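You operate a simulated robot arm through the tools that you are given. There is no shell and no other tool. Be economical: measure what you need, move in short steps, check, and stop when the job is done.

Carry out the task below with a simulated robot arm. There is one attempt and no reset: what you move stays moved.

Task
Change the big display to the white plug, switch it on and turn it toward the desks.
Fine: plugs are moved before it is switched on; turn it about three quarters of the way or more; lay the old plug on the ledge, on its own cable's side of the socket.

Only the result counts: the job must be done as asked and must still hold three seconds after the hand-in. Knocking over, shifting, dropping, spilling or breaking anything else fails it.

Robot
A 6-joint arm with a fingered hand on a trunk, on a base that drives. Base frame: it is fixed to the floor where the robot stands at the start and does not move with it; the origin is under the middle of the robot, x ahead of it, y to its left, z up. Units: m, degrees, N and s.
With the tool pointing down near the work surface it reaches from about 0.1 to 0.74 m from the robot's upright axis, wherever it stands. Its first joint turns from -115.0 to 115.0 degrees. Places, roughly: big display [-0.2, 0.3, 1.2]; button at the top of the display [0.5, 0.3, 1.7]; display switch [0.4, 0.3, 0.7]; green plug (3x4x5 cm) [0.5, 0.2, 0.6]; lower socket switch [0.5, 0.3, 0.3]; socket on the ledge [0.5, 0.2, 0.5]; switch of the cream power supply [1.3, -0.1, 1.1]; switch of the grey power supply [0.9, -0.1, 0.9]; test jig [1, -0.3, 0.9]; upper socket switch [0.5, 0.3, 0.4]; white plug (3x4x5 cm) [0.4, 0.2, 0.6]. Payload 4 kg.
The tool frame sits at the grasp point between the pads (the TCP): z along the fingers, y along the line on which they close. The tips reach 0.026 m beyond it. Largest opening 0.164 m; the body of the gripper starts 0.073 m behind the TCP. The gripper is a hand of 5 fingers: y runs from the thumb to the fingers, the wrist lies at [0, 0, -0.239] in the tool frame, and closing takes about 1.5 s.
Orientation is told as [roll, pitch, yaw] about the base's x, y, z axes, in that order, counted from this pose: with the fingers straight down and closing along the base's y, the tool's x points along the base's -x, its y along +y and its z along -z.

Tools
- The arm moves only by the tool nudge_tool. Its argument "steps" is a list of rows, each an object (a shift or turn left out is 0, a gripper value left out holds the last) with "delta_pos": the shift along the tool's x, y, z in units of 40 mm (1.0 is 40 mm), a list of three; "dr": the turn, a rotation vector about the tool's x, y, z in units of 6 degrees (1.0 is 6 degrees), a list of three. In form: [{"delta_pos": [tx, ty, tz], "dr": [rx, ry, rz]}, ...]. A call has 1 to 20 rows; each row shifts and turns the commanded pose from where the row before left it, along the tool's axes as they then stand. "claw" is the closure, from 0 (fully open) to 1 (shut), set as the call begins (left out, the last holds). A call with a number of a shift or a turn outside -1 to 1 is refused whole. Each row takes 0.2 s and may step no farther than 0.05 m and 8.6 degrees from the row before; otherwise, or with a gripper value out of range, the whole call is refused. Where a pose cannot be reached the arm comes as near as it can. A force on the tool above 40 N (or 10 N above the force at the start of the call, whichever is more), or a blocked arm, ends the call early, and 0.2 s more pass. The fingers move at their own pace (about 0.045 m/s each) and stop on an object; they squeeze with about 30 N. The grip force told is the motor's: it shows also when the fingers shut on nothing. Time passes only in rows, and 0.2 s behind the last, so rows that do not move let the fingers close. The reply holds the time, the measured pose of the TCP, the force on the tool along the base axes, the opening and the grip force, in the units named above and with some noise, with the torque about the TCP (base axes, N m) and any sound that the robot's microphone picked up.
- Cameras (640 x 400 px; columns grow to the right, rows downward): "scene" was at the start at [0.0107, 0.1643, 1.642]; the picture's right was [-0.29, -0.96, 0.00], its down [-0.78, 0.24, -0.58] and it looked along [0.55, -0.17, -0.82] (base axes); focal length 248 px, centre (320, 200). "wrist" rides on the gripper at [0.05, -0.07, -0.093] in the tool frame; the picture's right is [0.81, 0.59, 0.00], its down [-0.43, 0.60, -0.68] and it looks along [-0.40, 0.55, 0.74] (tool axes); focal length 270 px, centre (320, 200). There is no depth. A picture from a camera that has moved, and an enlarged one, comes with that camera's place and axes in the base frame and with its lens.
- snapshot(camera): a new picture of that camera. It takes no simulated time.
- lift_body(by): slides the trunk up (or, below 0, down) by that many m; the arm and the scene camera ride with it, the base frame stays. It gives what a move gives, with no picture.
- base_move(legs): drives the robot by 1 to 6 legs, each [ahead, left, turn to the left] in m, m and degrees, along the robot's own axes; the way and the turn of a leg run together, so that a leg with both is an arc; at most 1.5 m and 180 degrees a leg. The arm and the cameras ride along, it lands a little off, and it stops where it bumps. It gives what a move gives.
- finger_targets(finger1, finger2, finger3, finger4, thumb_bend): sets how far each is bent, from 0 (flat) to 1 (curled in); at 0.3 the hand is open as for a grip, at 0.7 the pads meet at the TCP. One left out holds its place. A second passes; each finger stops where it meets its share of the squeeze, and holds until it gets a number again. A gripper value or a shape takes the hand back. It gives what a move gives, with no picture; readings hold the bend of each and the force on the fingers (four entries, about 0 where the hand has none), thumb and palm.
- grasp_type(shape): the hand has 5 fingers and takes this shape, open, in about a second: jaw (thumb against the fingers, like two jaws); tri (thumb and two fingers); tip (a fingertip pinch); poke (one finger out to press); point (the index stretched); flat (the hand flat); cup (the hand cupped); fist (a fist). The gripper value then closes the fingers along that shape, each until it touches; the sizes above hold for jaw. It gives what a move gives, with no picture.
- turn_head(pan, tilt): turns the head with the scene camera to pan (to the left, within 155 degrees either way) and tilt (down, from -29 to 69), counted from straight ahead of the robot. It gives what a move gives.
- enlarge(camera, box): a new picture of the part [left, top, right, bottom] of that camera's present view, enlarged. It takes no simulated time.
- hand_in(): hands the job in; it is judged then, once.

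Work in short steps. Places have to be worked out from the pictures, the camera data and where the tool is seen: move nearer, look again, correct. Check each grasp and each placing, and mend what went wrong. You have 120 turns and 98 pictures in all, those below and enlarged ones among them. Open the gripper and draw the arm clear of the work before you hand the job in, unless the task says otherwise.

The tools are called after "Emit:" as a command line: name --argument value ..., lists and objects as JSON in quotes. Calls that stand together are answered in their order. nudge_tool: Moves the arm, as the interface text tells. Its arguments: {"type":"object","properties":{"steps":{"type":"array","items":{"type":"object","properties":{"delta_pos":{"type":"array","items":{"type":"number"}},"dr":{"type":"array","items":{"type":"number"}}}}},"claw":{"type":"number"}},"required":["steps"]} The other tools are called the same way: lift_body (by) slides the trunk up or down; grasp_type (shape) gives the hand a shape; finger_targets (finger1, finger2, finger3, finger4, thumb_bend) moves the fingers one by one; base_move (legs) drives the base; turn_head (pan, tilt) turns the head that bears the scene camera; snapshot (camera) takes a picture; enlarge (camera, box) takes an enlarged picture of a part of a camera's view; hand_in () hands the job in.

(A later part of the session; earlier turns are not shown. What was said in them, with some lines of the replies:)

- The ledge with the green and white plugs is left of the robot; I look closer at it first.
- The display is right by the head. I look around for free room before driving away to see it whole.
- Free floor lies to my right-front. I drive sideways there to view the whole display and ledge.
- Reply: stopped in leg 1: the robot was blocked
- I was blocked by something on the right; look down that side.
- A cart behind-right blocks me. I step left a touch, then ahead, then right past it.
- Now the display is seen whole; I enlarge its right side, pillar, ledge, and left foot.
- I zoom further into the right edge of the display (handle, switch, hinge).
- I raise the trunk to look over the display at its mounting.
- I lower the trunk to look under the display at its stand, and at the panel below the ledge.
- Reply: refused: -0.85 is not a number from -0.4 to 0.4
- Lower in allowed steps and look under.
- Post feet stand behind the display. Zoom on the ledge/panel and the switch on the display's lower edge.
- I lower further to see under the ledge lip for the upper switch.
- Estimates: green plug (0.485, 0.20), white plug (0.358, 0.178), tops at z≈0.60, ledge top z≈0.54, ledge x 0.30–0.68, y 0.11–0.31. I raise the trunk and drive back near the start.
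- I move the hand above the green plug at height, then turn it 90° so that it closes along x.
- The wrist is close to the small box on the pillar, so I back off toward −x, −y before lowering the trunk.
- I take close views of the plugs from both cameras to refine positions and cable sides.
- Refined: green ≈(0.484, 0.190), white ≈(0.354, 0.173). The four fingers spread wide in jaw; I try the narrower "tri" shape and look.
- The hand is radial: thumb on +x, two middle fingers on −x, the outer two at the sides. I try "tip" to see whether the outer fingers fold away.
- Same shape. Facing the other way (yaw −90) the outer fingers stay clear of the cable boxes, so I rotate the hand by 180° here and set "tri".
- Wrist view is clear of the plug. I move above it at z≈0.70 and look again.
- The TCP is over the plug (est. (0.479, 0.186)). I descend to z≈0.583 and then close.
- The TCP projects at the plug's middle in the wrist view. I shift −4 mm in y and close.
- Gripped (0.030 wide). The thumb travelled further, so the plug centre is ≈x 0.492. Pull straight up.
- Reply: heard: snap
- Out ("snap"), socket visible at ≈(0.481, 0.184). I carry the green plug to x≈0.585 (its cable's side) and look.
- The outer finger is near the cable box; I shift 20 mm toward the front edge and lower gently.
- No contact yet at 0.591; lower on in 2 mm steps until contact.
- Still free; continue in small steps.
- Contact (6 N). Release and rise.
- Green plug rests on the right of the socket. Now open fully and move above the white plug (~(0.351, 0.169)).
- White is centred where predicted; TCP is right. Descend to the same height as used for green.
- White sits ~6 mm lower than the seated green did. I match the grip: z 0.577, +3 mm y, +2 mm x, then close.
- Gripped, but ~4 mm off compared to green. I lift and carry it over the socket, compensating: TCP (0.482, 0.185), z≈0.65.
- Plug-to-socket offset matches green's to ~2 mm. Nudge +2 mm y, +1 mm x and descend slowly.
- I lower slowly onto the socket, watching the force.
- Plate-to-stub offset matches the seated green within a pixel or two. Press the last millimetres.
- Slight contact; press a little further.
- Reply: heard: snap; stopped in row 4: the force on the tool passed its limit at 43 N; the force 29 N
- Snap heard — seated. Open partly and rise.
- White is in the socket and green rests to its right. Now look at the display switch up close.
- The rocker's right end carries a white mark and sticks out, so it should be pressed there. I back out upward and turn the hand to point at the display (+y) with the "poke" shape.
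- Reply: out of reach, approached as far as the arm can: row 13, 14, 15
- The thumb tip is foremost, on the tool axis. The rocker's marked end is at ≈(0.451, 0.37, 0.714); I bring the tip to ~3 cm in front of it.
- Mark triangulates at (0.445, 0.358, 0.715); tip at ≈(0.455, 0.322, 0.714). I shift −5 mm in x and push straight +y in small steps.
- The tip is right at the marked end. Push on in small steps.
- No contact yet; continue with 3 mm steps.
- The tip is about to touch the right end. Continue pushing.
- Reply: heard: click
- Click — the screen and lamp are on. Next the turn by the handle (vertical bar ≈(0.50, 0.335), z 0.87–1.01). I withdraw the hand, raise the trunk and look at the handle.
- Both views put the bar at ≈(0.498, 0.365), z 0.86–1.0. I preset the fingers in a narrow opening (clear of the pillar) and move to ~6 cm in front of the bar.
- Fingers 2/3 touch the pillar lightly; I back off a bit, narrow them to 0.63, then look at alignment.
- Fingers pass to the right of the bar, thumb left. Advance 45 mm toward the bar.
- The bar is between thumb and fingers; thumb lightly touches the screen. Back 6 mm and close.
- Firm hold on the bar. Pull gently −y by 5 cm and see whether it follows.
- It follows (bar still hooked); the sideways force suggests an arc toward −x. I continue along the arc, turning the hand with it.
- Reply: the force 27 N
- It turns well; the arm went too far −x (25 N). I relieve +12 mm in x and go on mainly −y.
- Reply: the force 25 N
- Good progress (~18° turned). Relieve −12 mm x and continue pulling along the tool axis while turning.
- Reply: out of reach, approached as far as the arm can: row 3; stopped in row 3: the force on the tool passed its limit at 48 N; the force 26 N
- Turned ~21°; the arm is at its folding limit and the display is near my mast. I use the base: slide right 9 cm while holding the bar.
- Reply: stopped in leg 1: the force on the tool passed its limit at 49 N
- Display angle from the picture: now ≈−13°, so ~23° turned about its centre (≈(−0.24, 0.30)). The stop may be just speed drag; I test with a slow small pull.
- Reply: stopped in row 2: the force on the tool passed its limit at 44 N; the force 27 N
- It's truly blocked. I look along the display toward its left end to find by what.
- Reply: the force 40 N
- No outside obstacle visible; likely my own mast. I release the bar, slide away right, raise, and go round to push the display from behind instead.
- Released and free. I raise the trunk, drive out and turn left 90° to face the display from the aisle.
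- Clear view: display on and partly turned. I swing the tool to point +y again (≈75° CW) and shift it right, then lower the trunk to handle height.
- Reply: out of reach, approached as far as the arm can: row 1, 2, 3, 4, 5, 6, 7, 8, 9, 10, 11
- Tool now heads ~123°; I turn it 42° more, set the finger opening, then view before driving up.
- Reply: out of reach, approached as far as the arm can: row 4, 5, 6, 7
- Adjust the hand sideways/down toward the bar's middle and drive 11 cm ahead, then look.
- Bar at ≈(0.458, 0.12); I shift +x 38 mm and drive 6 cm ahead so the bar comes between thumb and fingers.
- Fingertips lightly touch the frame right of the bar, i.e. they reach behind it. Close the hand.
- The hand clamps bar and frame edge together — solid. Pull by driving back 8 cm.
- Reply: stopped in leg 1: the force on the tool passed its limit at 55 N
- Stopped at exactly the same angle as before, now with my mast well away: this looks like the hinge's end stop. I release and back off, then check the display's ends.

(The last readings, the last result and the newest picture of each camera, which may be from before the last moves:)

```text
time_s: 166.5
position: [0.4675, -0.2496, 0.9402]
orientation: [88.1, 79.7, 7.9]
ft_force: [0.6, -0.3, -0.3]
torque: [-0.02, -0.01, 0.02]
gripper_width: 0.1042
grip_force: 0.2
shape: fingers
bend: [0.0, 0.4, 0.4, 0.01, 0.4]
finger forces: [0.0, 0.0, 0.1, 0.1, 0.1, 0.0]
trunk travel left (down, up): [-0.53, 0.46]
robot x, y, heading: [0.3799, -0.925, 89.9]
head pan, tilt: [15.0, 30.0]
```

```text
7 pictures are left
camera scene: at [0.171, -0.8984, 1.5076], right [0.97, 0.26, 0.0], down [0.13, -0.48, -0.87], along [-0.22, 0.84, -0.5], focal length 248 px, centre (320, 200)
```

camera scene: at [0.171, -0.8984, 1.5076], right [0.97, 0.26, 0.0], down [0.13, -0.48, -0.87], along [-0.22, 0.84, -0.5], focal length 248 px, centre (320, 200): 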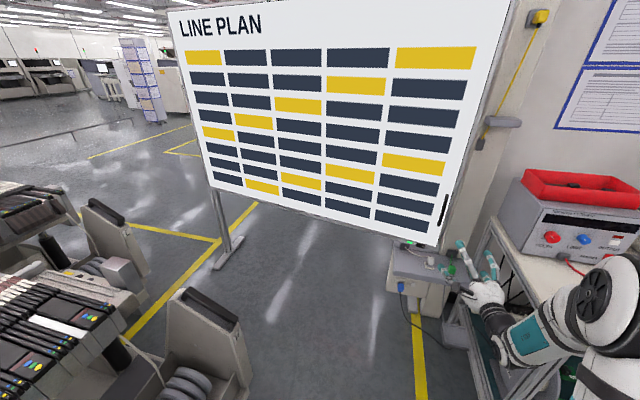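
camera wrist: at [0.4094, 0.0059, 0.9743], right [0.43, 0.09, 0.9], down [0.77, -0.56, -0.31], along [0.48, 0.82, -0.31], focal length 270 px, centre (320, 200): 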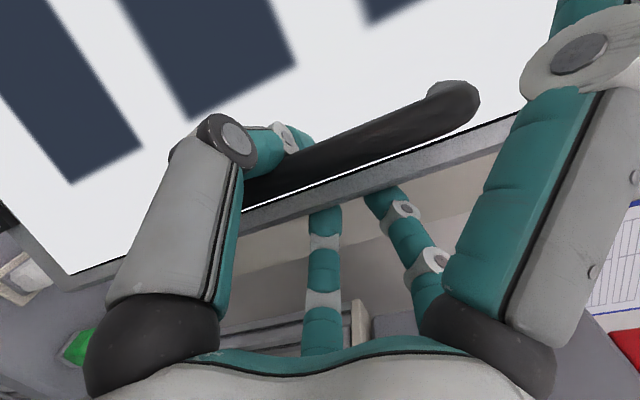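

Display is lit and turned ~20–22° to its stop, facing the desk side, and it holds. I check plugs, lamp and ledge once more.

Emit:
enlarge --camera "scene" --box '[375, 190, 475, 310]'

Emit:
enlarge --camera "scene" --box '[170, 150, 290, 280]'

```text
3.33 times, centred on (425, 250) of scene
camera zoom: at [0.171, -0.8984, 1.5076], right [0.97, 0.26, 0.0], down [0.13, -0.48, -0.87], along [-0.22, 0.84, -0.5], focal length 826 px, centre (-30, 33)
```

zoom: 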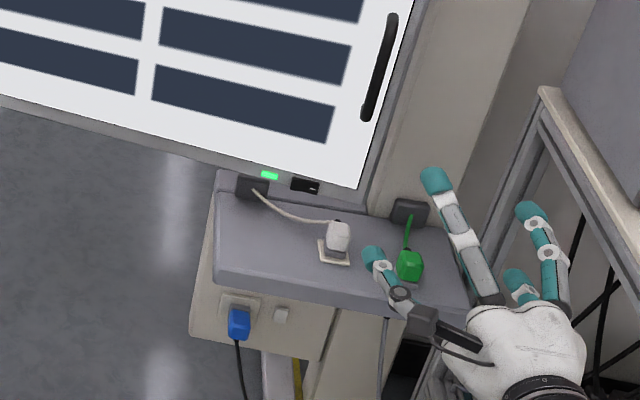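

```text
3.08 times, centred on (230, 215) of scene
camera zoom: at [0.171, -0.8984, 1.5076], right [0.97, 0.26, 0.0], down [0.13, -0.48, -0.87], along [-0.22, 0.84, -0.5], focal length 762 px, centre (597, 154)
```

zoom: 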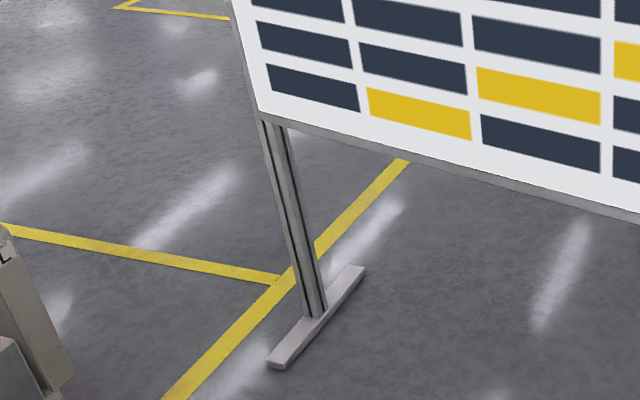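

Lamp on, white plug in the socket, green plug on the ledge at its cable's side, and the left end has reached the stand's left post — the end of the turn. I back off a little, open the hand and hand in.

Emit:
base_move --legs '[[-0.1, 0, 0]]'

Emit:
grasp_type --shape "jaw"

Emit:
snapshot --camera "scene"

```text
time_s: 167.7
position: [0.4662, -0.3518, 0.9405]
orientation: [88.2, 79.7, 7.9]
ft_force: [-0.4, -0.4, -0.6]
torque: [0.01, 0.0, 0.0]
gripper_width: 0.1043
grip_force: 0.0
shape: fingers
bend: [0.0, 0.4, 0.4, 0.01, 0.4]
finger forces: [0.0, 0.0, 0.1, 0.0, 0.0, 0.1]
trunk travel left (down, up): [-0.53, 0.46]
robot x, y, heading: [0.3773, -1.0298, 90.1]
head pan, tilt: [15.0, 30.0]
```

```text
time_s: 168.6
position: [0.467, -0.3504, 0.9387]
orientation: [88.1, 79.7, 7.9]
ft_force: [-0.2, 0.5, -0.3]
torque: [0.02, -0.04, 0.03]
gripper_width: 0.1639
grip_force: 0.2
shape: jaw
bend: [0.3, 0.3, 0.3, 0.3, 0.3]
finger forces: [0.0, 0.0, 0.0, 0.0, 0.1, 0.0]
trunk travel left (down, up): [-0.53, 0.46]
robot x, y, heading: [0.3797, -1.0254, 90.1]
head pan, tilt: [15.0, 30.0]
```

```text
4 pictures are left
camera scene: at [0.171, -0.999, 1.5076], right [0.97, 0.26, 0.0], down [0.13, -0.48, -0.87], along [-0.22, 0.84, -0.5], focal length 248 px, centre (320, 200)
```

scene: 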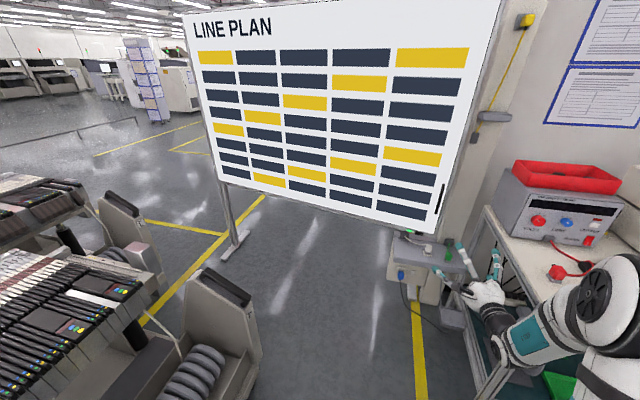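

Everything holds: the screen is lit, turned to its stop, and the hand is open and clear. Handing in.

Emit:
hand_in

```text
The job is handed in.
```

I moved the big display to the white plug, switched it on and turned it toward the desks, then handed the job in. How far it turned relative to its full range is my judgement, not a measured fact.

- **Plugs:** I pulled the green plug and stood it upright on the ledge, to the right of the socket on its own cable's side. I then pressed the white plug in until it snapped. Both plugs were moved before anything was switched on.
- **Switch:** I pressed the marked end of the display switch; it clicked, and the screen and green lamp came on and stayed on.
- **Turn:** I estimate from the pictures that the display turned about 20–23°, to where it would go no further. It stopped at the same angle from two different robot positions, at over 45 N each time. Its left end now sits by the stand's left post, so I took that as the end of its travel. If something else was blocking it, it could still be short of three quarters of its full turn.

In the last picture nothing else looked knocked over or shifted, and the hand was open and clear.
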